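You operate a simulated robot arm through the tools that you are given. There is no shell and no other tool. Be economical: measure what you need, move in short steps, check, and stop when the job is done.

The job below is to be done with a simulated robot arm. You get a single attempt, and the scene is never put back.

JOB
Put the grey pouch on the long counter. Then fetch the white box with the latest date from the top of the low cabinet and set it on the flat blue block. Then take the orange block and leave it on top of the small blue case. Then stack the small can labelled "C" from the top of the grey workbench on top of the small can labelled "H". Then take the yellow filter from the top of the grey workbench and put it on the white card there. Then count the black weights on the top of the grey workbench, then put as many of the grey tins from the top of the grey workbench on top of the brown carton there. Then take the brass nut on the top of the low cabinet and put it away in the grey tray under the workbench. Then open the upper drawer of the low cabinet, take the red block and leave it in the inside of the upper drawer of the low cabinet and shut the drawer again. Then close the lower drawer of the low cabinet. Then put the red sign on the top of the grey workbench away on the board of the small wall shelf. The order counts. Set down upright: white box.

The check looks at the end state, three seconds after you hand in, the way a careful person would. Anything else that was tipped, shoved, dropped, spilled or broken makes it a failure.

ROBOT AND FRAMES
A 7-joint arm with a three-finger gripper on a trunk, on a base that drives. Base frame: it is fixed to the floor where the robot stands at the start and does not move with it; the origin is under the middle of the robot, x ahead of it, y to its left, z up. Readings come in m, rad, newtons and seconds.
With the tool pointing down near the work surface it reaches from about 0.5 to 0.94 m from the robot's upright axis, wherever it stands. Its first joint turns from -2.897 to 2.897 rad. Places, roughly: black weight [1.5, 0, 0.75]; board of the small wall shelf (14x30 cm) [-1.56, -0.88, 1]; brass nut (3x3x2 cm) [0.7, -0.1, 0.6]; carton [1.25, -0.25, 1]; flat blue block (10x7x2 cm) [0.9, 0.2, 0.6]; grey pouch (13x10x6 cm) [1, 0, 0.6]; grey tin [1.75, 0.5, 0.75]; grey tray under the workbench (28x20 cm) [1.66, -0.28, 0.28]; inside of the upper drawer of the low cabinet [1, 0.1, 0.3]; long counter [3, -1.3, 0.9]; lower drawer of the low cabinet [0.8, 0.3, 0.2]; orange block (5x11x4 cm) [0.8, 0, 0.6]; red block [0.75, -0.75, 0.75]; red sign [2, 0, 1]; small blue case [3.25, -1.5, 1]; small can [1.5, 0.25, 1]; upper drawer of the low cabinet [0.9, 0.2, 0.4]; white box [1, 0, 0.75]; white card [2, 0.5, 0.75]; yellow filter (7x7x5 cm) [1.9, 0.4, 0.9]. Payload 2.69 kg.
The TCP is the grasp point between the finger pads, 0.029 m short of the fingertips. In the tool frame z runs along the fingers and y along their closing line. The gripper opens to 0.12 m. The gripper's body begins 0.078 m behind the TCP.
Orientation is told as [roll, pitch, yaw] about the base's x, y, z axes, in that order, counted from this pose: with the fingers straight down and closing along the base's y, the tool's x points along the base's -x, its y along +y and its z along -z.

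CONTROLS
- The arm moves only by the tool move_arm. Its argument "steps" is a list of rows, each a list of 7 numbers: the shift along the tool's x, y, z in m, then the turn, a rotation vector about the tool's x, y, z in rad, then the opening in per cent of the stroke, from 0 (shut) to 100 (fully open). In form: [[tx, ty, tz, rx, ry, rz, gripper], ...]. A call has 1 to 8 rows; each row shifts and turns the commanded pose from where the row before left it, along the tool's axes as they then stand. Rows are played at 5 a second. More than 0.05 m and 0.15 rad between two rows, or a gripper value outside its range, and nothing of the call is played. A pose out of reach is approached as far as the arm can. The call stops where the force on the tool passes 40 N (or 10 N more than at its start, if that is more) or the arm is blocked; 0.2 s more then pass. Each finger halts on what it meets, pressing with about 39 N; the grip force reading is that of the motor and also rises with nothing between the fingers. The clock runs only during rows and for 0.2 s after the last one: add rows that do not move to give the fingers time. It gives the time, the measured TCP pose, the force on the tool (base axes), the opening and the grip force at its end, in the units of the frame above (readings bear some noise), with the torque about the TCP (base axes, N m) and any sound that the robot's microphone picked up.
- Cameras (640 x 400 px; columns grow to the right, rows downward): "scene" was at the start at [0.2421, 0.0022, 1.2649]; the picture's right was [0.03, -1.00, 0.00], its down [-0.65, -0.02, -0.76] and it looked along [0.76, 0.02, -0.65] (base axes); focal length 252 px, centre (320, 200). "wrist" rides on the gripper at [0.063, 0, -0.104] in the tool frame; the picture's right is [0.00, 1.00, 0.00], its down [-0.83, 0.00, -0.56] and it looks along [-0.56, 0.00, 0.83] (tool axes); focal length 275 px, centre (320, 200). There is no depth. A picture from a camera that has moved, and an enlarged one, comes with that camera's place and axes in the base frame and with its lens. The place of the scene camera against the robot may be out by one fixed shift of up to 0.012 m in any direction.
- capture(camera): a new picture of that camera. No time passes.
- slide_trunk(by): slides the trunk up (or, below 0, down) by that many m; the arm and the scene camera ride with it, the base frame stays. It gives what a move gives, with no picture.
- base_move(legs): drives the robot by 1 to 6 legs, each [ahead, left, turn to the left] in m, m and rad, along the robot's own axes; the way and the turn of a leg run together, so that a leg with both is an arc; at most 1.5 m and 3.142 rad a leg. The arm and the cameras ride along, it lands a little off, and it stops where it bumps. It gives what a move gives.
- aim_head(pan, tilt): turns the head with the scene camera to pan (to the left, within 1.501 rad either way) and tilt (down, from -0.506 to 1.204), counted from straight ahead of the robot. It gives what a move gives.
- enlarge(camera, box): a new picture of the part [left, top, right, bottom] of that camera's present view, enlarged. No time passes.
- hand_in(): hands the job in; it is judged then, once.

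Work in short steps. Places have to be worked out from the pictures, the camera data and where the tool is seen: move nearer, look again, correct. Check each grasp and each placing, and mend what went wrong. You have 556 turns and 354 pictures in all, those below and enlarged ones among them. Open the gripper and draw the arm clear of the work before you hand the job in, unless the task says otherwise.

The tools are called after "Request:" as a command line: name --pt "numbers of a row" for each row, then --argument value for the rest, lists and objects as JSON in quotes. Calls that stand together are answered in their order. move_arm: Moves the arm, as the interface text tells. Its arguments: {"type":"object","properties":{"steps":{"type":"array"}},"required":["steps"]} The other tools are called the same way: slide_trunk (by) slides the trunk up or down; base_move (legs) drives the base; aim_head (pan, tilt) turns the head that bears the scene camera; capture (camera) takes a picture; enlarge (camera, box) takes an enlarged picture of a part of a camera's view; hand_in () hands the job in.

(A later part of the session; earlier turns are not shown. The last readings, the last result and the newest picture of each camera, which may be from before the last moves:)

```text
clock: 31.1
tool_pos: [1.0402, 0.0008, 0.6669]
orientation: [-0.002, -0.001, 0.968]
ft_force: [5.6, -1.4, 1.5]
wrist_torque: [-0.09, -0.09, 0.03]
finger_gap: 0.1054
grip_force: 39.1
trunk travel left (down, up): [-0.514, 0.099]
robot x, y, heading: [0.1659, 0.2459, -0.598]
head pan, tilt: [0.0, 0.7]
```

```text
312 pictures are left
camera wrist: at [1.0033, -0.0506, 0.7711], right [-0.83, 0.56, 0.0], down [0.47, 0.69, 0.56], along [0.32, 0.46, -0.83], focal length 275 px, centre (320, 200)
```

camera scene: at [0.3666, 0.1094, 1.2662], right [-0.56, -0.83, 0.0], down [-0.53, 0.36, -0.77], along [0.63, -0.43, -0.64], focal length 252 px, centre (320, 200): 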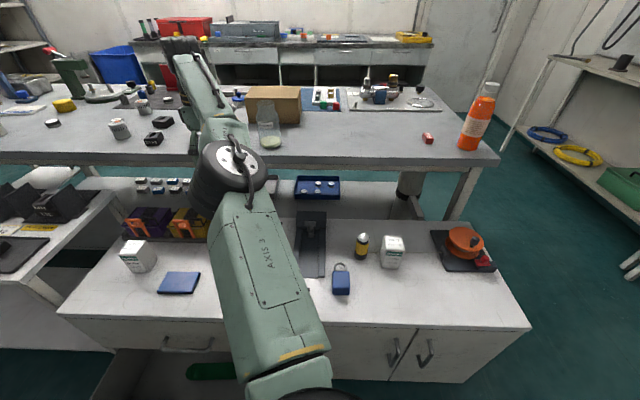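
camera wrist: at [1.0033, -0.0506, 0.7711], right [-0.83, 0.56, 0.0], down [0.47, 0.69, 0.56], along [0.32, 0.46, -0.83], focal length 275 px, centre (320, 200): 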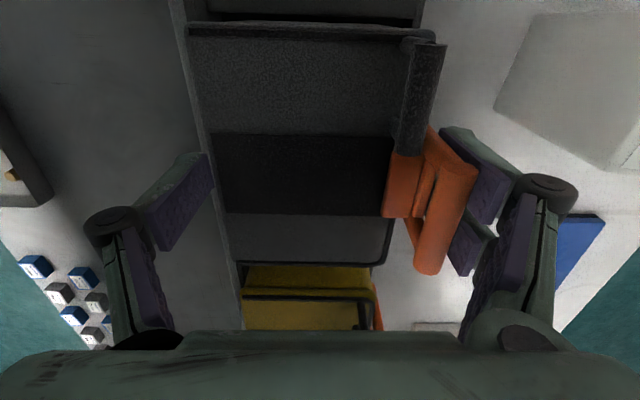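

It grips at 0.105 m. I lift a few centimetres and check.

Request:
move_arm --pt "0 0 -0.01 0 0 0 40" --pt "0 0 -0.02 0 0 0 40" --pt "0 0 -0.02 0 0 0 40" --pt "0 0 0 0 0 0 40"

Request:
capture --camera "wrist"

Request:
enlarge --camera "scene" --box '[100, 120, 300, 270]'

```text
clock: 32.1
tool_pos: [1.0384, 0.0016, 0.7164]
orientation: [0.001, 0.0, 0.968]
ft_force: [1.1, -0.1, -2.4]
wrist_torque: [-0.01, 0.03, -0.03]
finger_gap: 0.1056
grip_force: 39.3
trunk travel left (down, up): [-0.514, 0.099]
robot x, y, heading: [0.1654, 0.2455, -0.597]
head pan, tilt: [0.0, 0.7]
```

```text
311 pictures are left
camera wrist: at [1.0022, -0.0504, 0.8201], right [-0.83, 0.56, 0.0], down [0.47, 0.69, 0.56], along [0.31, 0.46, -0.83], focal length 275 px, centre (320, 200)
```

wrist: 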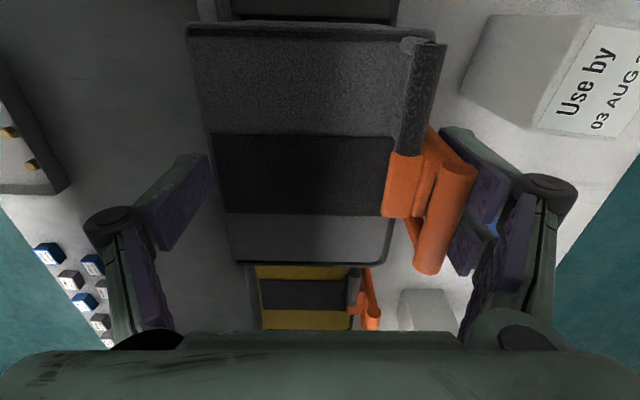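

```text
2.67 times, centred on (200, 195) of scene
camera zoom: at [0.3672, 0.1079, 1.2659], right [-0.56, -0.83, 0.0], down [-0.53, 0.36, -0.76], along [0.63, -0.43, -0.64], focal length 672 px, centre (640, 213)
```

zoom: 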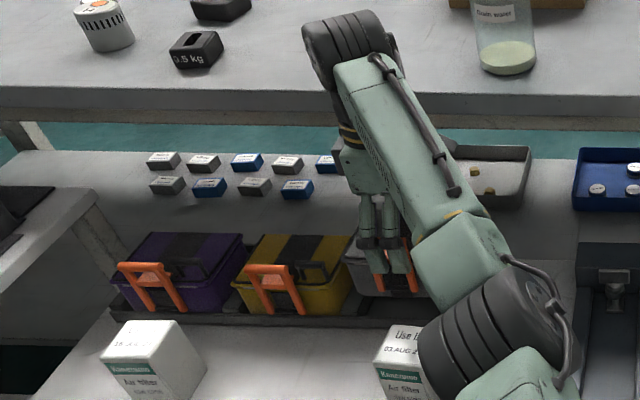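

The pouch is held (about 0.25 kg). I lift it and draw it in over the cabinet front.

Request:
move_arm --pt "0 0 -0.05 0 0 0 40" --pt "0 0 -0.05 0 0 0 40" --pt "0 0 -0.05 0 0 0 40" --pt "0 0 -0.05 0 0 0 40" --pt "0 0.03 -0.035 0 0 0 40" --pt "0.035 0.03 0 0 0 0 40" --pt "0.035 0.03 0 0 0 0 40" --pt "0.035 0.03 0 0 0 0 40"

Request:
move_arm --pt "0.04 0.025 0 0 0 0 40" --pt "0.04 0.025 0 0 0 0 40" --pt "0.04 0.02 0 0 0 0 40" --pt "0.04 0.01 0 0 0 0 40"

Request:
capture --camera "scene"

```text
clock: 33.9
tool_pos: [0.876, -0.0189, 0.9479]
orientation: [0.0, 0.001, 0.968]
ft_force: [-0.7, -0.1, -2.5]
wrist_torque: [-0.01, -0.01, -0.03]
finger_gap: 0.1056
grip_force: 39.0
out of reach, approached as far as the arm can: row 4
trunk travel left (down, up): [-0.514, 0.099]
robot x, y, heading: [0.1649, 0.2411, -0.6]
head pan, tilt: [0.0, 0.7]
```

```text
clock: 34.9
tool_pos: [0.7189, -0.1031, 0.9508]
orientation: [-0.001, -0.002, 0.968]
ft_force: [-0.7, -0.6, -3.7]
wrist_torque: [0.0, 0.01, 0.02]
finger_gap: 0.1059
grip_force: 38.8
trunk travel left (down, up): [-0.514, 0.099]
robot x, y, heading: [0.1641, 0.2423, -0.598]
head pan, tilt: [0.0, 0.7]
```

```text
309 pictures are left
camera scene: at [0.3667, 0.1078, 1.266], right [-0.56, -0.83, 0.0], down [-0.53, 0.36, -0.76], along [0.63, -0.43, -0.64], focal length 252 px, centre (320, 200)
```

scene: 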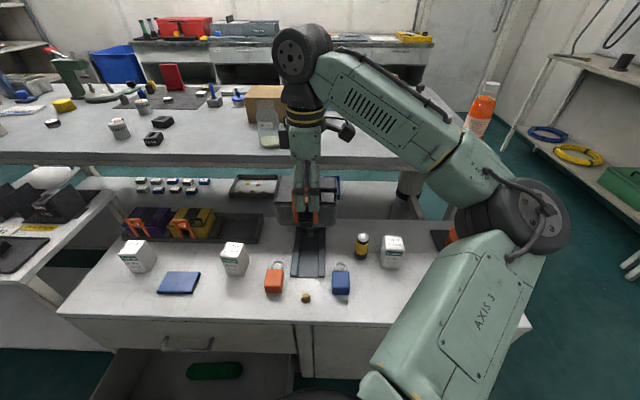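

Now I strafe right past the cabinet into the aisle, then look ahead.

Request:
base_move --legs '[[-0.05, -0.55, 0], [0, -0.6, 0]]'

Request:
aim_head --pan 0.3 --tilt 0.55

Request:
capture --camera "scene"

Request:
aim_head --pan -0.6 --tilt 0.6

Request:
capture --camera "scene"

```text
clock: 44.3
tool_pos: [0.0484, -1.0124, 0.9512]
orientation: [-0.002, -0.001, 0.972]
ft_force: [-0.6, 0.3, -3.3]
wrist_torque: [0.04, -0.01, 0.02]
finger_gap: 0.1052
grip_force: 39.1
trunk travel left (down, up): [-0.514, 0.099]
robot x, y, heading: [-0.5086, -0.6664, -0.595]
head pan, tilt: [0.0, 0.7]
```

```text
clock: 45.1
tool_pos: [0.0481, -1.0127, 0.9513]
orientation: [-0.002, -0.001, 0.972]
ft_force: [0.1, 0.8, -3.1]
wrist_torque: [-0.03, -0.01, -0.01]
finger_gap: 0.1053
grip_force: 38.5
trunk travel left (down, up): [-0.514, 0.099]
robot x, y, heading: [-0.5108, -0.6689, -0.589]
head pan, tilt: [0.3, 0.55]
```

```text
308 pictures are left
camera scene: at [-0.2909, -0.7817, 1.279], right [-0.29, -0.96, 0.0], down [-0.5, 0.15, -0.85], along [0.82, -0.25, -0.52], focal length 252 px, centre (320, 200)
```

scene: 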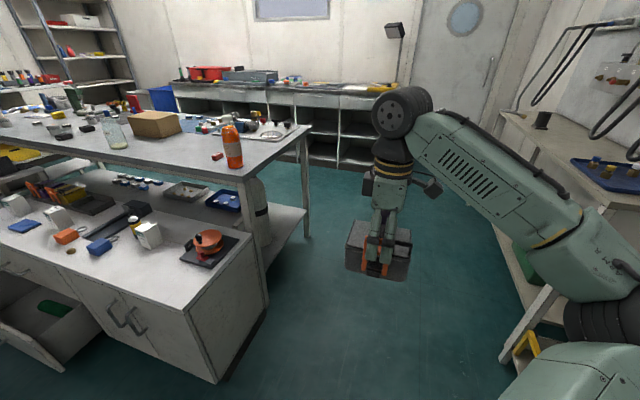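

```text
clock: 46.3
tool_pos: [0.0476, -1.0121, 0.9509]
orientation: [0.0, 0.001, 0.972]
ft_force: [0.4, -0.7, -2.8]
wrist_torque: [-0.01, 0.01, 0.01]
finger_gap: 0.1053
grip_force: 38.9
trunk travel left (down, up): [-0.514, 0.099]
robot x, y, heading: [-0.5105, -0.669, -0.591]
head pan, tilt: [-0.6, 0.6]
```

```text
307 pictures are left
camera scene: at [-0.3442, -0.8379, 1.2746], right [-0.93, -0.37, 0.0], down [-0.21, 0.52, -0.82], along [0.31, -0.77, -0.57], focal length 252 px, centre (320, 200)
```

scene: 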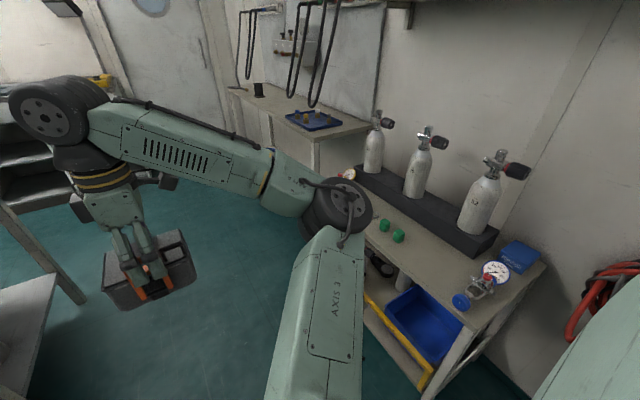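

The aisle is clear. I drive ahead 1.3 m along it and look at the counter.

Request:
base_move --legs '[[1.3, 0.03, 0]]'

Request:
aim_head --pan 0.4 --tilt 0.5

Request:
capture --camera "scene"

```text
clock: 52.9
tool_pos: [1.1617, -1.7246, 0.9497]
orientation: [0.0, -0.002, 0.972]
ft_force: [-0.5, 0.2, -3.7]
wrist_torque: [-0.04, 0.06, -0.02]
finger_gap: 0.1051
grip_force: 39.7
trunk travel left (down, up): [-0.514, 0.099]
robot x, y, heading: [0.6039, -1.3825, -0.588]
head pan, tilt: [-0.6, 0.6]
```

```text
clock: 54.2
tool_pos: [1.163, -1.725, 0.9503]
orientation: [-0.001, 0.0, 0.974]
ft_force: [0.2, 0.3, -3.3]
wrist_torque: [0.01, 0.03, -0.02]
finger_gap: 0.1052
grip_force: 39.2
trunk travel left (down, up): [-0.514, 0.099]
robot x, y, heading: [0.6027, -1.3823, -0.596]
head pan, tilt: [0.4, 0.499]
```

```text
306 pictures are left
camera scene: at [0.827, -1.4859, 1.2836], right [-0.19, -0.98, 0.0], down [-0.47, 0.09, -0.88], along [0.86, -0.17, -0.48], focal length 252 px, centre (320, 200)
```

scene: 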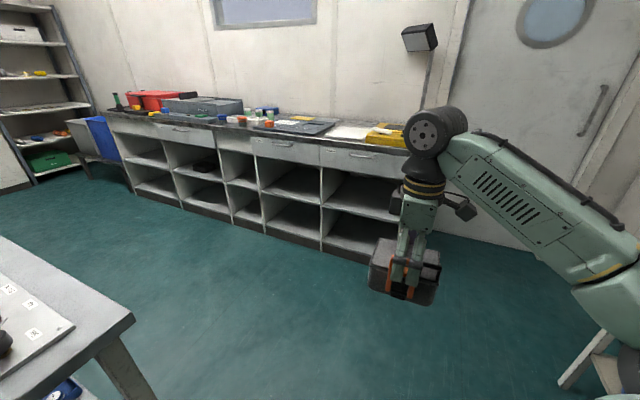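

I enlarge the counter to see its objects and free space.

Request:
enlarge --camera "scene" --box '[90, 70, 290, 170]'

Request:
enlarge --camera "scene" --box '[230, 90, 420, 190]'

```text
3.20 times, centred on (190, 120) of scene
camera zoom: at [0.827, -1.4859, 1.2836], right [-0.19, -0.98, 0.0], down [-0.47, 0.09, -0.88], along [0.86, -0.17, -0.48], focal length 806 px, centre (736, 456)
```

zoom: 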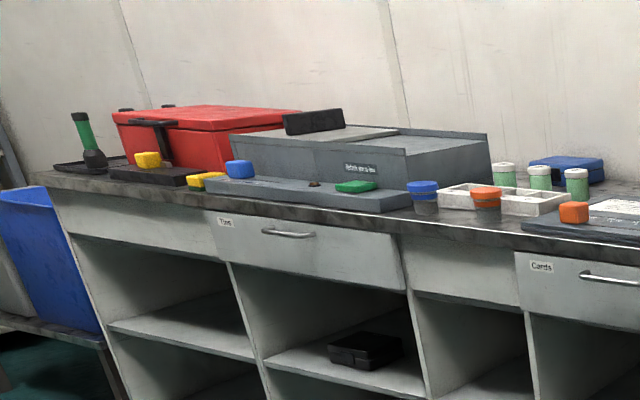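

```text
3.37 times, centred on (325, 140) of scene
camera zoom: at [0.827, -1.4859, 1.2836], right [-0.19, -0.98, 0.0], down [-0.47, 0.09, -0.88], along [0.86, -0.17, -0.48], focal length 848 px, centre (303, 402)
```

zoom: 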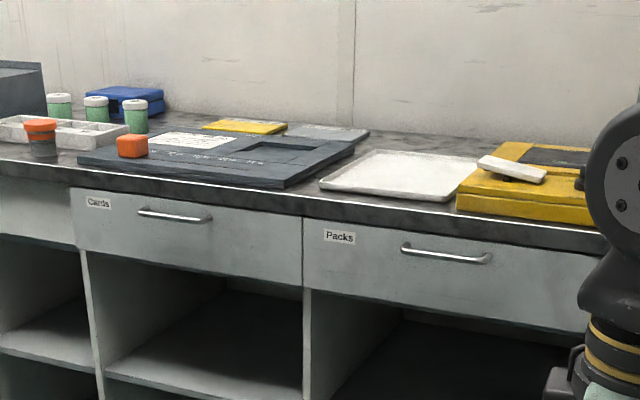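

The counter is crowded; the best gaps need a view from above. I raise the trunk a little, then drive to stand in front of the counter.

Request:
slide_trunk --by 0.09

Request:
base_move --legs '[[0.75, 0, 0], [0, 0.9, 0]]'

Request:
aim_head --pan 0.0 --tilt 0.7

Request:
capture --camera "scene"

```text
clock: 55.4
tool_pos: [1.162, -1.7257, 1.0401]
orientation: [0.001, 0.001, 0.975]
ft_force: [0.0, 0.2, -3.9]
wrist_torque: [-0.02, 0.03, 0.02]
finger_gap: 0.1053
grip_force: 39.1
trunk travel left (down, up): [-0.604, 0.009]
robot x, y, heading: [0.6071, -1.3831, -0.589]
head pan, tilt: [0.4, 0.499]
```

```text
clock: 66.5
tool_pos: [2.2922, -1.4032, 1.0419]
orientation: [0.0, -0.001, 0.969]
ft_force: [-0.6, -0.4, -3.7]
wrist_torque: [0.01, 0.03, 0.03]
finger_gap: 0.1052
grip_force: 39.3
trunk travel left (down, up): [-0.604, 0.009]
robot x, y, heading: [1.7378, -1.0568, -0.595]
head pan, tilt: [0.4, 0.499]
```

```text
clock: 67.3
tool_pos: [2.2918, -1.4062, 1.0399]
orientation: [-0.001, -0.001, 0.969]
ft_force: [-0.5, -0.2, -3.7]
wrist_torque: [-0.02, 0.01, -0.01]
finger_gap: 0.1051
grip_force: 39.1
trunk travel left (down, up): [-0.604, 0.009]
robot x, y, heading: [1.7408, -1.0598, -0.592]
head pan, tilt: [0.0, 0.7]
```

```text
303 pictures are left
camera scene: at [1.9384, -1.1938, 1.356], right [-0.56, -0.83, 0.0], down [-0.53, 0.36, -0.77], along [0.63, -0.43, -0.64], focal length 252 px, centre (320, 200)
```

scene: 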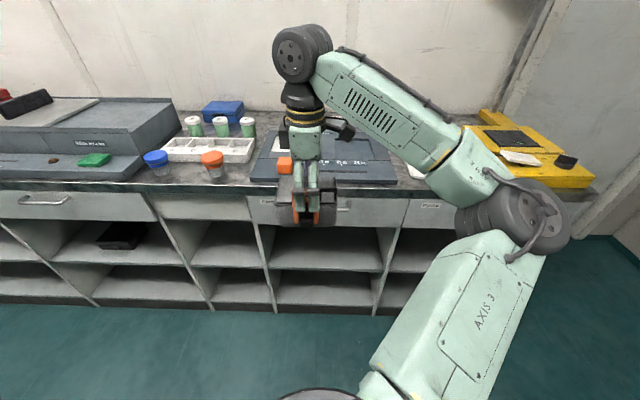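

I need to find a free spot; I check the wrist view as well.

Request:
capture --camera "wrist"

Request:
enlarge --camera "scene" --box '[120, 80, 300, 200]'

Request:
enlarge --camera "scene" --box '[320, 90, 600, 230]'

```text
302 pictures are left
camera wrist: at [2.2552, -1.4563, 1.1449], right [-0.83, 0.56, 0.0], down [0.47, 0.69, 0.56], along [0.31, 0.46, -0.83], focal length 275 px, centre (320, 200)
```

wrist: 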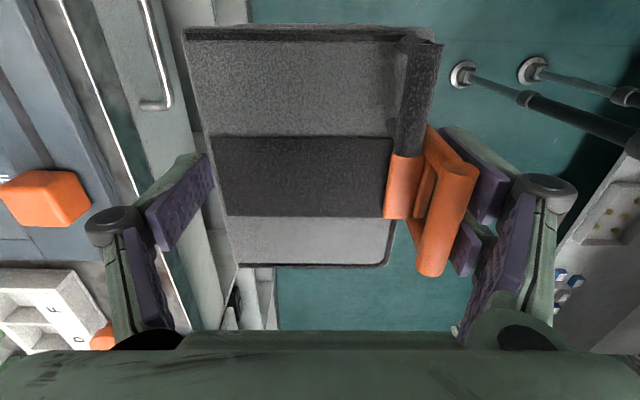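

```text
3.33 times, centred on (210, 140) of scene
camera zoom: at [1.9384, -1.1938, 1.356], right [-0.56, -0.83, 0.0], down [-0.53, 0.36, -0.77], along [0.63, -0.43, -0.64], focal length 839 px, centre (687, 400)
```

zoom: 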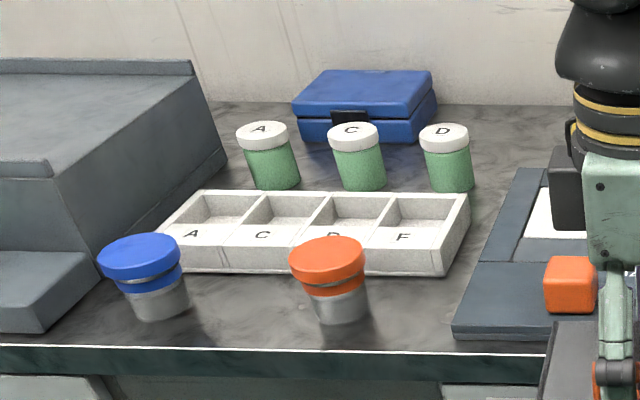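

```text
2.29 times, centred on (460, 160) of scene
camera zoom: at [1.9384, -1.1938, 1.356], right [-0.56, -0.83, 0.0], down [-0.53, 0.36, -0.77], along [0.63, -0.43, -0.64], focal length 576 px, centre (0, 291)
```

zoom: 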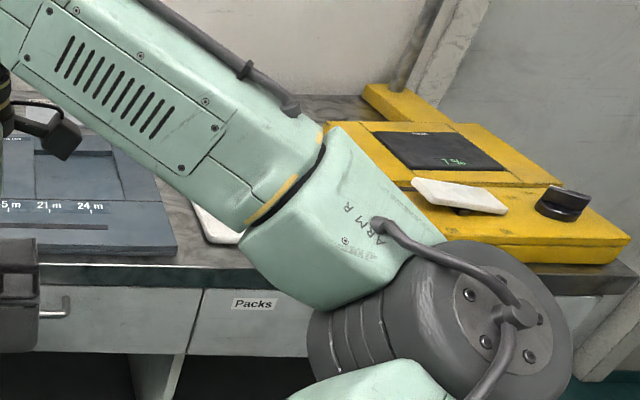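

Free space lies behind the white tray on the right (d≈3.22–3.47, s≈−0.13…−0.43). I need to come closer: strafe 0.1 m right and go ahead in steps.

Request:
base_move --legs '[[0, -0.1, 0], [0.3, 0, 0]]'

Request:
capture --camera "scene"

```text
clock: 70.4
tool_pos: [2.4876, -1.6551, 1.04]
orientation: [0.0, -0.001, 0.975]
ft_force: [0.3, 0.3, -2.4]
wrist_torque: [0.02, -0.01, 0.0]
finger_gap: 0.105
grip_force: 39.1
trunk travel left (down, up): [-0.604, 0.009]
robot x, y, heading: [1.9322, -1.3112, -0.591]
head pan, tilt: [0.0, 0.7]
```

```text
299 pictures are left
camera scene: at [2.1344, -1.4467, 1.3558], right [-0.56, -0.83, 0.0], down [-0.54, 0.36, -0.76], along [0.63, -0.43, -0.64], focal length 252 px, centre (320, 200)
```

scene: 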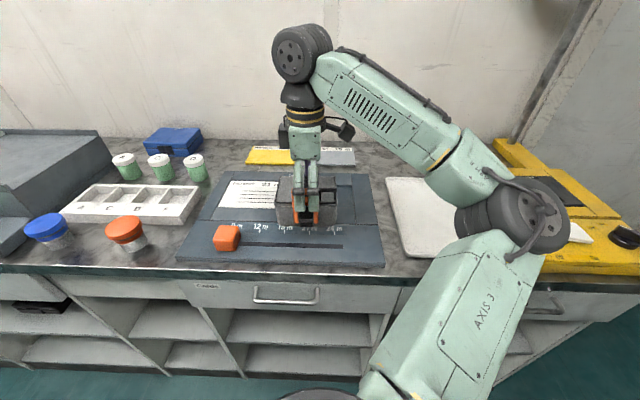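

The counter is well visible. I move ahead another 0.15 m carefully.

Request:
base_move --legs '[[0.15, 0, 0]]'

Request:
capture --camera "scene"

```text
clock: 71.8
tool_pos: [2.6125, -1.7392, 1.0397]
orientation: [-0.001, 0.0, 0.974]
ft_force: [0.5, -0.1, -3.3]
wrist_torque: [0.0, 0.05, 0.03]
finger_gap: 0.1052
grip_force: 38.6
trunk travel left (down, up): [-0.604, 0.009]
robot x, y, heading: [2.0527, -1.3959, -0.591]
head pan, tilt: [0.0, 0.7]
```

```text
298 pictures are left
camera scene: at [2.2587, -1.5305, 1.3557], right [-0.56, -0.83, 0.0], down [-0.54, 0.36, -0.76], along [0.63, -0.43, -0.64], focal length 252 px, centre (320, 200)
```

scene: 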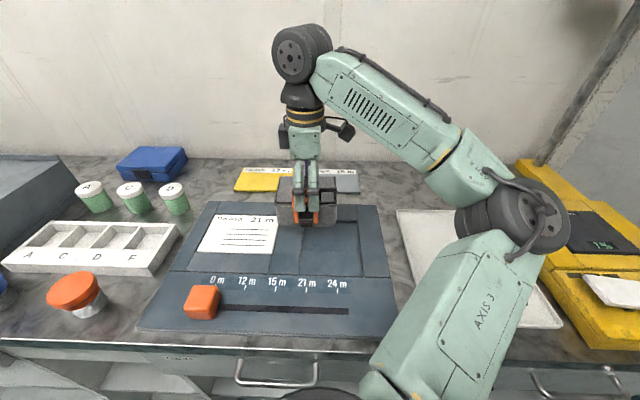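

Counter top is at z≈0.902. I move the pouch over the free spot (d≈3.33, s≈−0.275) at the present height.

Request:
move_arm --pt "0.0395 -0.024 0 0 0 0 40" --pt "0.0395 -0.024 0 0 0 0 40" --pt "0.0395 -0.024 0 0 0 0 40" --pt "0.0395 -0.024 0 0 0 0 40" --pt "0.0395 -0.024 0 0 0 0 40" --pt "0.0395 -0.024 0 0 0 0 40" --pt "0.0395 -0.024 0 0 0 0 40" --pt "0.0395 -0.024 0 0 0 0 40"

Request:
capture --camera "scene"

Request:
capture --camera "wrist"

```text
clock: 73.6
tool_pos: [2.5903, -2.1055, 1.0401]
orientation: [0.002, 0.002, 0.977]
ft_force: [0.2, -0.4, -4.1]
wrist_torque: [-0.04, 0.01, -0.02]
finger_gap: 0.1052
grip_force: 38.8
out of reach, approached as far as the arm can: row 8
trunk travel left (down, up): [-0.604, 0.009]
robot x, y, heading: [2.0549, -1.3919, -0.588]
head pan, tilt: [0.0, 0.7]
```

```text
297 pictures are left
camera scene: at [2.259, -1.5292, 1.3558], right [-0.56, -0.83, 0.0], down [-0.54, 0.36, -0.76], along [0.63, -0.43, -0.64], focal length 252 px, centre (320, 200)
```

scene: 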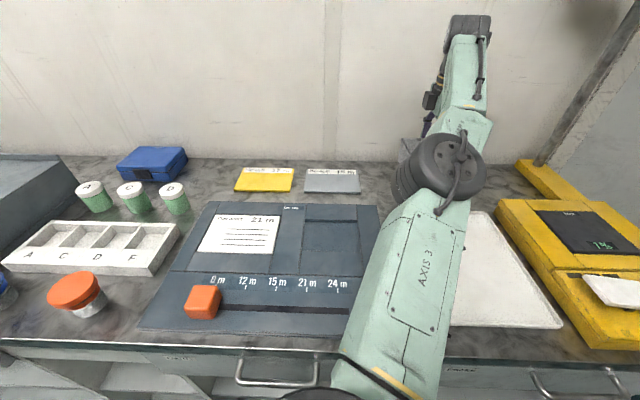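

```text
296 pictures are left
camera wrist: at [2.555, -2.1569, 1.1442], right [-0.83, 0.56, 0.0], down [0.46, 0.69, 0.55], along [0.31, 0.46, -0.83], focal length 275 px, centre (320, 200)
```

wrist: 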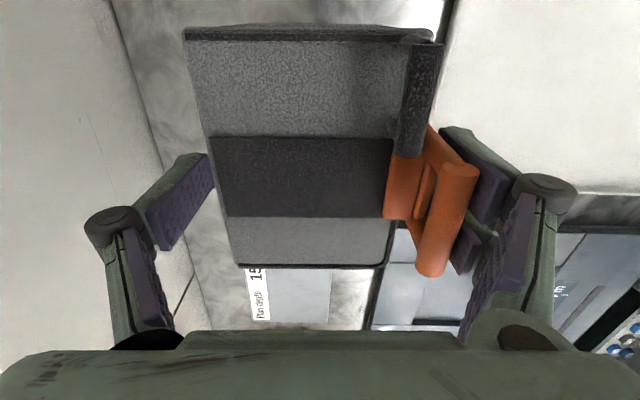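

Well placed: clear of the tray, the card and the wall. I lower towards the counter in small steps.

Request:
move_arm --pt "0 0 0.03 0 0 0 40" --pt "0 0 0.03 0 0 0 40" --pt "0 0 0.01 0 0 0 40" --pt "0 0 0 0 0 0 40"

Request:
move_arm --pt "0 0 0.005 0 0 0 40" --pt "0 0 0 0 0 0 40"

```text
clock: 74.6
tool_pos: [2.5906, -2.1053, 0.9694]
orientation: [-0.002, 0.001, 0.973]
ft_force: [1.1, -0.1, -3.7]
wrist_torque: [-0.01, 0.0, 0.03]
finger_gap: 0.1051
grip_force: 39.0
trunk travel left (down, up): [-0.604, 0.009]
robot x, y, heading: [2.0522, -1.3954, -0.59]
head pan, tilt: [0.0, 0.7]
```

```text
clock: 75.2
tool_pos: [2.5905, -2.1065, 0.9632]
orientation: [-0.001, -0.002, 0.972]
ft_force: [0.2, 0.6, -4.7]
wrist_torque: [0.0, 0.06, -0.03]
finger_gap: 0.1052
grip_force: 38.6
trunk travel left (down, up): [-0.604, 0.009]
robot x, y, heading: [2.0589, -1.3923, -0.59]
head pan, tilt: [0.0, 0.7]
```

No contact yet; I continue in 3 mm steps.

Request:
move_arm --pt "0 0 0.003 0 0 0 40" --pt "0 0 0 0 0 0 40"

Request:
move_arm --pt "0 0 0.003 0 0 0 40" --pt "0 0 0 0 0 0 40"

Request:
capture --camera "wrist"

```text
clock: 75.8
tool_pos: [2.5911, -2.1073, 0.9616]
orientation: [-0.002, 0.001, 0.974]
ft_force: [1.1, 1.1, -3.1]
wrist_torque: [-0.03, 0.03, 0.0]
finger_gap: 0.105
grip_force: 38.8
trunk travel left (down, up): [-0.604, 0.009]
robot x, y, heading: [2.0545, -1.3932, -0.596]
head pan, tilt: [0.0, 0.7]
```

```text
clock: 76.4
tool_pos: [2.5904, -2.1058, 0.96]
orientation: [-0.003, 0.001, 0.974]
ft_force: [-1.4, -0.9, 5.9]
wrist_torque: [0.1, -0.66, -0.07]
finger_gap: 0.1052
grip_force: 39.2
trunk travel left (down, up): [-0.604, 0.009]
robot x, y, heading: [2.0564, -1.3936, -0.592]
head pan, tilt: [0.0, 0.7]
```

```text
295 pictures are left
camera wrist: at [2.5547, -2.1578, 1.0642], right [-0.83, 0.56, 0.0], down [0.46, 0.69, 0.56], along [0.31, 0.46, -0.83], focal length 275 px, centre (320, 200)
```

wrist: 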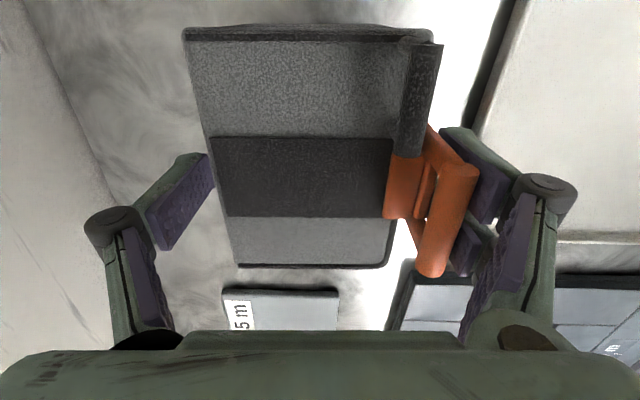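

Contact is made (+6 N). I open and lift straight up.

Request:
move_arm --pt "0 0 0 0 0 0 100" --pt "0 0 0 0 0 0 100" --pt "0 0 0 0 0 0 100"

Request:
move_arm --pt "0 0 -0.03 0 0 0 100" --pt "0 0 -0.04 0 0 0 100" --pt "0 0 -0.04 0 0 0 100"

Request:
capture --camera "wrist"

```text
clock: 77.2
tool_pos: [2.5911, -2.106, 0.9583]
orientation: [-0.003, 0.001, 0.974]
ft_force: [0.3, -0.9, -0.6]
wrist_torque: [-0.02, 0.02, 0.0]
finger_gap: 0.1199
grip_force: 0.1
trunk travel left (down, up): [-0.604, 0.009]
robot x, y, heading: [2.0544, -1.3986, -0.593]
head pan, tilt: [0.0, 0.7]
```

```text
clock: 78.0
tool_pos: [2.5851, -2.101, 1.0598]
orientation: [0.001, -0.003, 0.974]
ft_force: [0.2, -1.2, 0.1]
wrist_torque: [0.06, -0.03, -0.01]
finger_gap: 0.1198
grip_force: 0.1
out of reach, approached as far as the arm can: row 3
trunk travel left (down, up): [-0.604, 0.009]
robot x, y, heading: [2.0573, -1.3932, -0.591]
head pan, tilt: [0.0, 0.7]
```

```text
294 pictures are left
camera wrist: at [2.5486, -2.1527, 1.1642], right [-0.83, 0.56, 0.0], down [0.46, 0.69, 0.56], along [0.31, 0.46, -0.83], focal length 275 px, centre (320, 200)
```

wrist: 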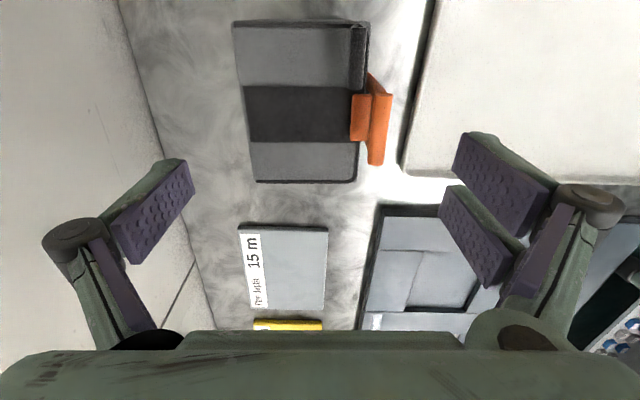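

The pouch stands on the counter, clear of everything. While here I measure the small blue case.

Request:
enlarge --camera "scene" --box '[70, 130, 210, 220]'

```text
4.44 times, centred on (140, 175) of scene
camera zoom: at [2.2573, -1.5316, 1.3558], right [-0.56, -0.83, 0.0], down [-0.53, 0.36, -0.76], along [0.64, -0.43, -0.64], focal length 1119 px, centre (1120, 311)
```

zoom: 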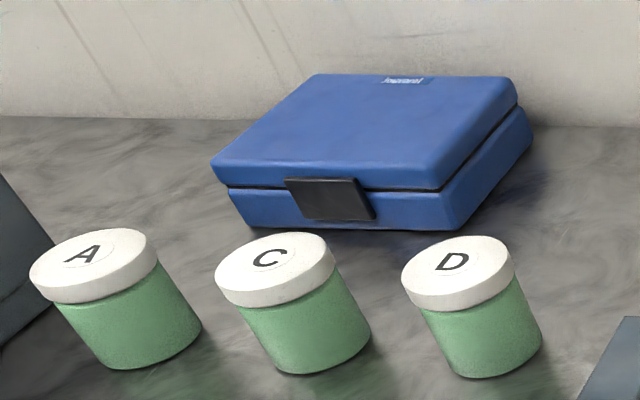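

Case top: d≈3.36–3.49, s≈0.46–0.63, z≈0.94. Now I retract the arm and drive back the way I came.

Request:
move_arm --pt "-0.0385 0.024 0 0 0 0 100" --pt "-0.0385 0.024 0 0 0 0 100" --pt "-0.0385 0.024 0 0 0 0 100" --pt "-0.0385 0.024 0 0 0 0 100" --pt "-0.0385 0.024 0 0 0 0 100" --pt "-0.0385 0.024 0 0 0 0 100" --pt "-0.0385 0.024 0 0 0 0 100" --pt "-0.0385 0.024 0 0 0 0 100"

Request:
base_move --legs '[[-0.45, 0, 0], [0, -0.81, 0]]'

Request:
aim_head --pan 0.0 --tilt 0.6

Request:
capture --camera "scene"

```text
clock: 79.8
tool_pos: [2.758, -1.9131, 1.1147]
orientation: [0.001, 0.001, 0.972]
ft_force: [1.0, 0.0, 0.0]
wrist_torque: [-0.01, -0.01, 0.0]
finger_gap: 0.1198
grip_force: 0.0
out of reach, approached as far as the arm can: row 1, 2, 3, 4, 5, 6, 7, 8
trunk travel left (down, up): [-0.604, 0.009]
robot x, y, heading: [2.057, -1.3983, -0.593]
head pan, tilt: [0.0, 0.7]
```

```text
clock: 88.8
tool_pos: [1.9221, -2.3398, 1.1152]
orientation: [-0.003, 0.001, 0.968]
ft_force: [0.5, 0.8, -0.7]
wrist_torque: [0.0, -0.02, 0.01]
finger_gap: 0.1199
grip_force: 0.0
trunk travel left (down, up): [-0.604, 0.009]
robot x, y, heading: [1.2236, -1.817, -0.596]
head pan, tilt: [0.0, 0.7]
```

```text
clock: 89.5
tool_pos: [1.9233, -2.3414, 1.115]
orientation: [0.0, 0.0, 0.966]
ft_force: [-0.4, 0.6, 0.1]
wrist_torque: [-0.03, 0.01, 0.0]
finger_gap: 0.1202
grip_force: 0.1
trunk travel left (down, up): [-0.604, 0.009]
robot x, y, heading: [1.2278, -1.8173, -0.596]
head pan, tilt: [0.0, 0.6]
```

```text
292 pictures are left
camera scene: at [1.4284, -1.9562, 1.3646], right [-0.56, -0.83, 0.0], down [-0.47, 0.32, -0.82], along [0.68, -0.47, -0.57], focal length 252 px, centre (320, 200)
```

scene: 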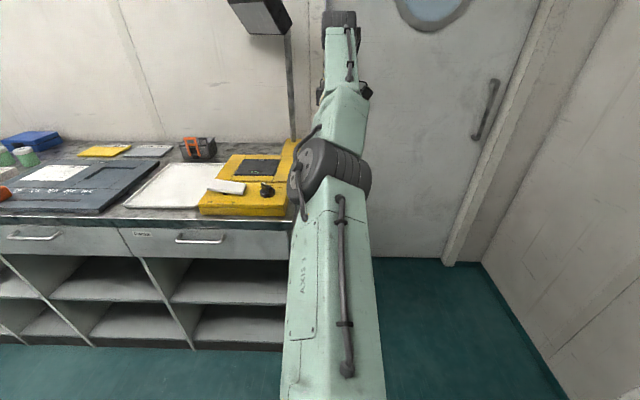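

The pouch is fine. I retract the stretched arm and then drive back along the aisle.

Request:
move_arm --pt "0 0.045 0.01 0 0 0 100" --pt "0 0.045 0.01 0 0 0 100" --pt "0 0.045 0.01 0 0 0 100" --pt "0 0.045 0.01 0 0 0 100" --pt "0 0.045 0.01 0 0 0 100"

Request:
base_move --legs '[[-1.05, 0, 0], [-1.04, 0, 0]]'

Request:
base_move --legs '[[0, 0.55, 0], [0, 0.5, 0]]'

Request:
aim_head --pan 0.0 --tilt 0.75

Request:
capture --camera "scene"

```text
clock: 90.7
tool_pos: [1.9215, -2.3439, 1.1107]
orientation: [-0.003, 0.001, 0.968]
ft_force: [0.2, 0.8, 0.0]
wrist_torque: [-0.02, -0.03, 0.01]
finger_gap: 0.12
grip_force: 0.0
out of reach, approached as far as the arm can: row 1, 2, 3, 4, 5
trunk travel left (down, up): [-0.604, 0.009]
robot x, y, heading: [1.2261, -1.8205, -0.595]
head pan, tilt: [0.0, 0.6]
```

```text
clock: 101.2
tool_pos: [0.1716, -1.1555, 1.1107]
orientation: [0.0, 0.001, 0.968]
ft_force: [-0.4, -0.4, -0.2]
wrist_torque: [0.0, 0.01, 0.03]
finger_gap: 0.12
grip_force: 0.1
trunk travel left (down, up): [-0.604, 0.009]
robot x, y, heading: [-0.5274, -0.6318, -0.599]
head pan, tilt: [0.0, 0.6]
```

```text
clock: 110.1
tool_pos: [0.7786, -0.2649, 1.1121]
orientation: [-0.001, -0.002, 0.976]
ft_force: [-0.1, -0.1, -0.4]
wrist_torque: [-0.02, 0.0, 0.01]
finger_gap: 0.1201
grip_force: 0.1
trunk travel left (down, up): [-0.604, 0.009]
robot x, y, heading: [0.0777, 0.252, -0.591]
head pan, tilt: [0.0, 0.6]
```

```text
clock: 110.8
tool_pos: [0.7805, -0.2655, 1.1113]
orientation: [-0.002, -0.001, 0.975]
ft_force: [-0.3, -0.2, 0.8]
wrist_torque: [-0.01, 0.01, -0.01]
finger_gap: 0.1198
grip_force: 0.0
trunk travel left (down, up): [-0.604, 0.009]
robot x, y, heading: [0.0803, 0.2515, -0.592]
head pan, tilt: [0.0, 0.75]
```

```text
291 pictures are left
camera scene: at [0.2785, 0.1204, 1.3518], right [-0.56, -0.83, 0.0], down [-0.57, 0.38, -0.73], along [0.61, -0.41, -0.68], focal length 252 px, centre (320, 200)
```

scene: 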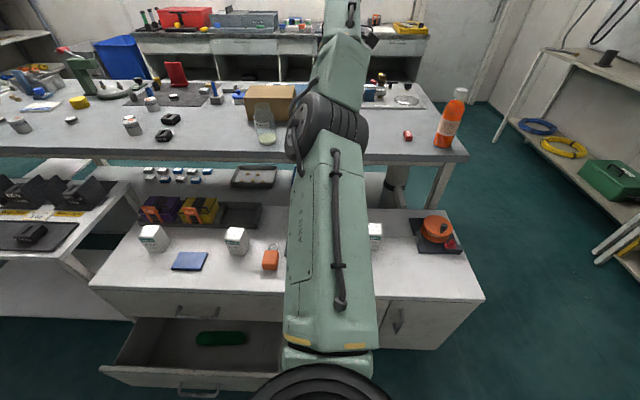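

The arm stayed stretched (it seems stuck near a singular posture). I try bending it by lowering the tool.

Request:
move_arm --pt "0 0 0.04 0 0 0 100" --pt "0 0 0.04 0 0 0 100"

```text
clock: 111.4
tool_pos: [0.7813, -0.2679, 1.0892]
orientation: [0.029, -0.002, 0.974]
ft_force: [-0.4, -0.7, -0.9]
wrist_torque: [-0.02, 0.02, 0.01]
finger_gap: 0.1199
grip_force: 0.1
out of reach, approached as far as the arm can: row 1, 2
trunk travel left (down, up): [-0.604, 0.009]
robot x, y, heading: [0.0786, 0.2506, -0.589]
head pan, tilt: [0.0, 0.75]
```

Request:
move_arm --pt "0 0.01 0.05 0 0 0 100" --pt "0 0.01 0.05 0 0 0 100" --pt "0 0.01 0.05 0 0 0 100"

Request:
capture --camera "scene"

```text
refused: row 1 steps farther than a row can; nothing moved
```

```text
290 pictures are left
camera scene: at [0.2787, 0.1202, 1.3517], right [-0.56, -0.83, 0.0], down [-0.57, 0.38, -0.73], along [0.61, -0.41, -0.68], focal length 252 px, centre (320, 200)
```

scene: 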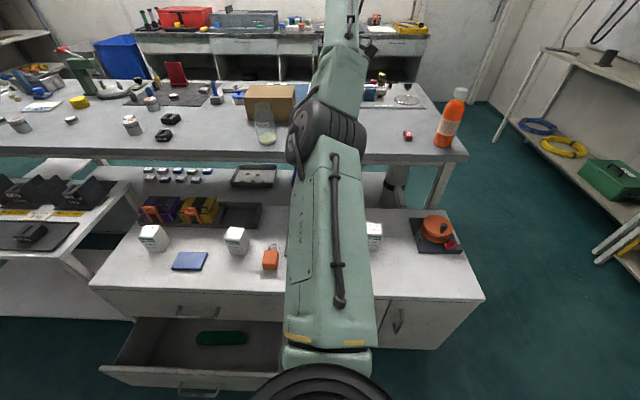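

Request:
move_arm --pt "0 0 0.05 0 0 0 100" --pt "0 0 0.05 0 0 0 100" --pt "0 0 0.05 0 0 0 100"

Request:
move_arm --pt "0 0.04 0 0 0 0 100" --pt "0 0.04 0 0 0 0 100"

```text
clock: 112.2
tool_pos: [0.7819, -0.2671, 1.0793]
orientation: [0.044, -0.003, 0.976]
ft_force: [0.4, 0.5, -0.1]
wrist_torque: [0.01, 0.0, -0.01]
finger_gap: 0.1201
grip_force: 0.1
out of reach, approached as far as the arm can: row 1, 2, 3
trunk travel left (down, up): [-0.604, 0.009]
robot x, y, heading: [0.0779, 0.253, -0.594]
head pan, tilt: [0.0, 0.75]
```

```text
clock: 112.8
tool_pos: [0.7761, -0.2689, 1.1061]
orientation: [0.006, 0.0, 0.973]
ft_force: [-0.8, 0.0, 0.3]
wrist_torque: [0.04, -0.01, -0.01]
finger_gap: 0.12
grip_force: 0.0
out of reach, approached as far as the arm can: row 1, 2
trunk travel left (down, up): [-0.604, 0.009]
robot x, y, heading: [0.0795, 0.2555, -0.593]
head pan, tilt: [0.0, 0.75]
```

Something like a wrist joint limit holds the posture. I let the tool tilt with it, while drawing it inwards.

Request:
move_arm --pt "0 0.0 0 -0.12 0 0 100" --pt "0 0.0 0 -0.12 0 0 100" --pt "0 0 0 -0.12 0 0 100"

Request:
move_arm --pt "0 0.04 0 0 0 0 100" --pt "0 0.04 0 0 0 0 100"

```text
clock: 113.6
tool_pos: [0.775, -0.2656, 1.066]
orientation: [0.122, -0.001, 0.976]
ft_force: [0.3, -0.2, 0.1]
wrist_torque: [0.0, 0.04, 0.02]
finger_gap: 0.12
grip_force: 0.0
out of reach, approached as far as the arm can: row 1, 2, 3
trunk travel left (down, up): [-0.604, 0.009]
robot x, y, heading: [0.0769, 0.256, -0.591]
head pan, tilt: [0.0, 0.75]
```

```text
clock: 114.2
tool_pos: [0.7681, -0.2677, 1.0741]
orientation: [0.12, 0.001, 0.974]
ft_force: [-0.1, 0.4, -0.8]
wrist_torque: [0.0, -0.05, 0.01]
finger_gap: 0.1203
grip_force: 0.1
out of reach, approached as far as the arm can: row 1, 2
trunk travel left (down, up): [-0.604, 0.009]
robot x, y, heading: [0.0776, 0.2547, -0.591]
head pan, tilt: [0.0, 0.75]
```

My commanded pose has likely drifted far inside the reach. I undo the recent commands in reverse order.

Request:
move_arm --pt "0 -0.04 0 0 0 0 100" --pt "0 -0.04 0 0 0 0 100" --pt "0 0 0 0.12 0 0 100" --pt "0 0 0 0.12 0 0 100" --pt "0 0 0 0.12 0 0 100" --pt "0 -0.04 0 0 0 0 100" --pt "0 -0.04 0 0 0 0 100"

Request:
move_arm --pt "0 -0.045 0 0 0 0 100" --pt "0 -0.045 0 0 0 0 100" --pt "0 -0.045 0 0 0 0 100" --pt "0 -0.045 0 0 0 0 100" --pt "0 -0.045 0 0 0 0 100"

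```text
clock: 115.8
tool_pos: [0.7787, -0.2719, 1.0936]
orientation: [0.021, -0.001, 0.971]
ft_force: [-0.9, 0.5, -0.4]
wrist_torque: [0.0, 0.03, 0.0]
finger_gap: 0.1199
grip_force: 0.0
out of reach, approached as far as the arm can: row 1, 2, 3, 4, 5, 6, 7
trunk travel left (down, up): [-0.604, 0.009]
robot x, y, heading: [0.0781, 0.2521, -0.586]
head pan, tilt: [0.0, 0.75]
```

```text
clock: 117.0
tool_pos: [0.7915, -0.2778, 1.0698]
orientation: [0.024, -0.003, 0.975]
ft_force: [0.9, 0.1, -0.1]
wrist_torque: [0.01, -0.02, 0.0]
finger_gap: 0.1202
grip_force: 0.1
out of reach, approached as far as the arm can: row 1, 2, 3, 4, 5
trunk travel left (down, up): [-0.604, 0.009]
robot x, y, heading: [0.0797, 0.2565, -0.59]
head pan, tilt: [0.0, 0.75]
```

Request:
move_arm --pt "0 -0.045 0 0 0 0 100" --pt "0 -0.045 0 0 0 0 100" --pt "0 -0.045 0 0 0 0 100" --pt "0 -0.045 0 0 0 0 100" --pt "0 0 0 0 0 0 100"

Request:
capture --camera "wrist"

```text
clock: 118.2
tool_pos: [0.7968, -0.2774, 1.0586]
orientation: [0.023, -0.001, 0.973]
ft_force: [-0.7, 0.9, 0.1]
wrist_torque: [-0.01, -0.03, 0.02]
finger_gap: 0.1203
grip_force: 0.1
out of reach, approached as far as the arm can: row 1, 2, 3, 4
trunk travel left (down, up): [-0.604, 0.009]
robot x, y, heading: [0.0788, 0.2527, -0.589]
head pan, tilt: [0.0, 0.75]
```

```text
289 pictures are left
camera wrist: at [0.7625, -0.3298, 1.163], right [-0.83, 0.56, 0.02], down [0.47, 0.68, 0.56], along [0.29, 0.47, -0.83], focal length 275 px, centre (320, 200)
```

wrist: 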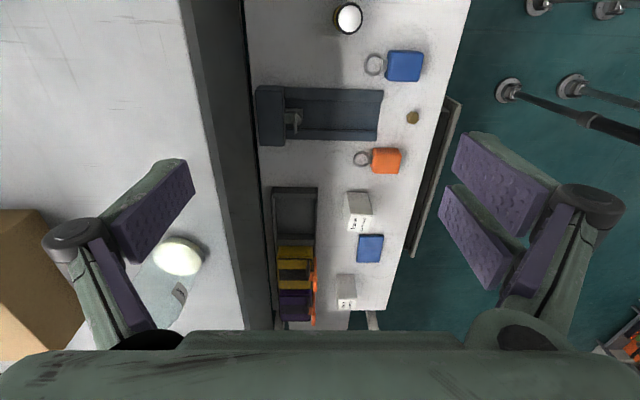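

I test a sideways motion, back to the side from which it came.

Request:
move_arm --pt "0.04 0 0 0 0 0 100" --pt "0.04 0 0 0 0 0 100" --pt "0.04 0 0 0 0 0 100" --pt "0.04 0 0 0 0 0 100"

Request:
move_arm --pt "0 0 0.04 0 0 0 100" --pt "0 0 0.04 0 0 0 100" --pt "0 0 0.04 0 0 0 100"

```text
clock: 119.2
tool_pos: [0.6904, -0.3895, 1.0513]
orientation: [0.024, -0.003, 0.974]
ft_force: [0.0, -0.4, -0.3]
wrist_torque: [0.03, -0.01, 0.03]
finger_gap: 0.1199
grip_force: 0.2
out of reach, approached as far as the arm can: row 1, 2, 3, 4
trunk travel left (down, up): [-0.604, 0.009]
robot x, y, heading: [0.0763, 0.2539, -0.587]
head pan, tilt: [0.0, 0.75]
```

```text
clock: 120.0
tool_pos: [0.7112, -0.4112, 0.938]
orientation: [0.027, -0.001, 0.975]
ft_force: [1.3, 0.3, 0.7]
wrist_torque: [0.02, 0.01, 0.02]
finger_gap: 0.1199
grip_force: 0.1
out of reach, approached as far as the arm can: row 1, 2, 3
trunk travel left (down, up): [-0.604, 0.009]
robot x, y, heading: [0.0784, 0.2527, -0.583]
head pan, tilt: [0.0, 0.75]
```

It's moving again. I try drawing inwards from here.

Request:
move_arm --pt "0 0.04 0 -0.02 0 0 100" --pt "0 0.04 0 0 0 0 100" --pt "0 0.04 0 0 0 0 100"

Request:
capture --camera "scene"

```text
clock: 120.8
tool_pos: [0.676, -0.4265, 0.9687]
orientation: [0.046, -0.002, 0.974]
ft_force: [0.6, 1.0, 0.8]
wrist_torque: [-0.03, -0.01, -0.01]
finger_gap: 0.12
grip_force: 0.0
out of reach, approached as far as the arm can: row 1, 2, 3
trunk travel left (down, up): [-0.604, 0.009]
robot x, y, heading: [0.0756, 0.2542, -0.59]
head pan, tilt: [0.0, 0.75]
```

```text
288 pictures are left
camera scene: at [0.2783, 0.1204, 1.3518], right [-0.56, -0.83, 0.0], down [-0.57, 0.38, -0.73], along [0.61, -0.41, -0.68], focal length 252 px, centre (320, 200)
```

scene: 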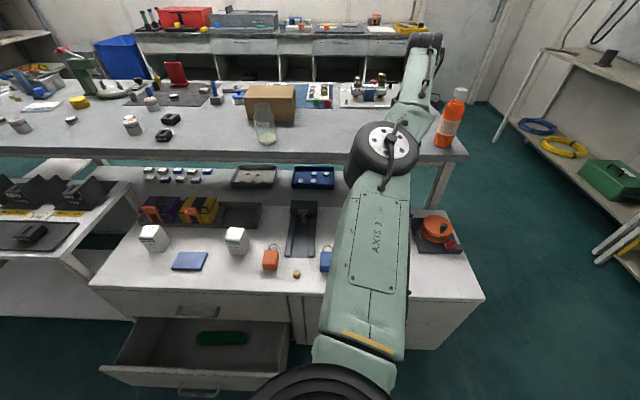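

I test whether turning the tool about its axis back towards its first orientation frees it.

Request:
move_arm --pt "0 0 0 0 0 0.15 100" --pt "0 0 0 0 0 0.15 100" --pt "0 0 0 0 0 0.15 100" --pt "0 0 0 0 0 0.15 100" --pt "0 0 0 0 0 0.15 100" --pt "0 0 0 0 0 0.15 100" --pt "0 0 0 0 0 0.15 100"

Request:
move_arm --pt "0 0 0 0 0 0.15 100" --pt "0 0 0 0 0 0.15 100" --pt "0 0 0 0 0 0.15 100" --pt "0 0 0 0 0 0.07 100"

```text
clock: 122.4
tool_pos: [0.6765, -0.426, 0.9677]
orientation: [0.026, 0.039, -0.078]
ft_force: [-0.3, -0.7, 0.2]
wrist_torque: [0.02, -0.03, -0.01]
finger_gap: 0.1199
grip_force: 0.1
trunk travel left (down, up): [-0.604, 0.009]
robot x, y, heading: [0.0778, 0.2537, -0.589]
head pan, tilt: [0.0, 0.75]
```

```text
clock: 123.4
tool_pos: [0.6772, -0.4259, 0.9677]
orientation: [0.001, 0.045, -0.595]
ft_force: [0.1, 0.2, 0.0]
wrist_torque: [-0.03, 0.0, 0.0]
finger_gap: 0.1199
grip_force: 0.1
trunk travel left (down, up): [-0.604, 0.009]
robot x, y, heading: [0.0752, 0.2532, -0.588]
head pan, tilt: [0.0, 0.75]
```

Rotation works and the commanded pose equals the measured one. Now inward again (tool +x).

Request:
move_arm --pt "0.03 0 0 0 0 0 100" --pt "0.03 0 0 0 0 0 100" --pt "0.03 0 0 0 0 0 100"

Request:
move_arm --pt "0 0 0.04 0 0 0 100" --pt "0 0 0.04 0 0 0 100"

```text
clock: 124.2
tool_pos: [0.6451, -0.4392, 0.9931]
orientation: [0.002, 0.046, -0.594]
ft_force: [-0.6, 0.1, -0.3]
wrist_torque: [0.02, -0.01, 0.03]
finger_gap: 0.1201
grip_force: 0.0
out of reach, approached as far as the arm can: row 1, 2, 3
trunk travel left (down, up): [-0.604, 0.009]
robot x, y, heading: [0.0802, 0.2541, -0.587]
head pan, tilt: [0.0, 0.75]
```

```text
clock: 124.8
tool_pos: [0.6549, -0.4551, 0.9195]
orientation: [0.002, 0.046, -0.595]
ft_force: [0.8, -0.5, 0.1]
wrist_torque: [0.0, 0.04, 0.03]
finger_gap: 0.1198
grip_force: 0.1
out of reach, approached as far as the arm can: row 1, 2
trunk travel left (down, up): [-0.604, 0.009]
robot x, y, heading: [0.0788, 0.2531, -0.586]
head pan, tilt: [0.0, 0.75]
```

The radius from the shoulder stays constant, so the elbow sits on the wrong side of straight. I push outward and up to stretch it fully, then come in again.

Request:
move_arm --pt "-0.04 0 -0.03 0 0 0 100" --pt "-0.04 0 -0.03 0 0 0 100" --pt "-0.04 0 -0.03 0 0 0 100" --pt "-0.04 0 -0.03 0 0 0 100"

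Request:
move_arm --pt "0.03 0 0 0 0 0 100" --pt "0.03 0 0 0 0 0 100" --pt "0.03 0 0 0 0 0 100"

```text
clock: 125.8
tool_pos: [0.6771, -0.4282, 0.9708]
orientation: [0.001, 0.044, -0.596]
ft_force: [0.9, -0.7, 0.1]
wrist_torque: [0.01, 0.02, -0.01]
finger_gap: 0.12
grip_force: 0.0
out of reach, approached as far as the arm can: row 1, 2, 3, 4
trunk travel left (down, up): [-0.604, 0.009]
robot x, y, heading: [0.077, 0.2513, -0.586]
head pan, tilt: [0.0, 0.75]
```

```text
clock: 126.6
tool_pos: [0.6449, -0.4379, 0.9967]
orientation: [0.002, 0.044, -0.595]
ft_force: [-0.4, 0.4, -0.1]
wrist_torque: [0.0, -0.04, 0.02]
finger_gap: 0.1199
grip_force: 0.0
out of reach, approached as far as the arm can: row 1, 2, 3
trunk travel left (down, up): [-0.604, 0.009]
robot x, y, heading: [0.0772, 0.2567, -0.592]
head pan, tilt: [0.0, 0.75]
```

Outward and inward both slide on the same sphere, so I push exactly radially outward for longer and see whether the radius grows.

Request:
move_arm --pt "-0.045 -0.011 -0.011 0 0 0 100" --pt "-0.045 -0.011 -0.011 0 0 0 100" --pt "-0.045 -0.011 -0.011 0 0 0 100" --pt "-0.045 -0.011 -0.011 0 0 0 100" --pt "-0.045 -0.011 -0.011 0 0 0 100" --pt "-0.045 -0.011 -0.011 0 0 0 100" --pt "-0.045 -0.011 -0.011 0 0 0 100" --pt "-0.045 -0.011 -0.011 0 0 0 100"

Request:
capture --camera "scene"

```text
clock: 128.4
tool_pos: [0.6494, -0.4386, 0.9954]
orientation: [0.0, 0.044, -0.595]
ft_force: [-0.6, 0.1, -0.6]
wrist_torque: [0.02, 0.0, -0.02]
finger_gap: 0.1201
grip_force: 0.0
out of reach, approached as far as the arm can: row 1, 2, 3, 4, 5, 6, 7, 8
trunk travel left (down, up): [-0.604, 0.009]
robot x, y, heading: [0.081, 0.2566, -0.592]
head pan, tilt: [0.0, 0.75]
```

```text
287 pictures are left
camera scene: at [0.2785, 0.1204, 1.3517], right [-0.56, -0.83, 0.0], down [-0.57, 0.38, -0.73], along [0.61, -0.41, -0.68], focal length 252 px, centre (320, 200)
```

scene: 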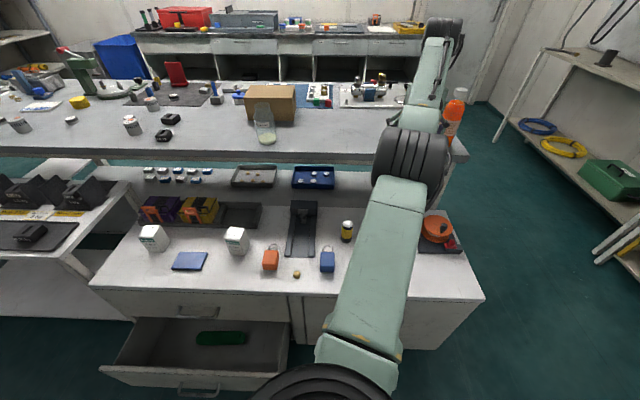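

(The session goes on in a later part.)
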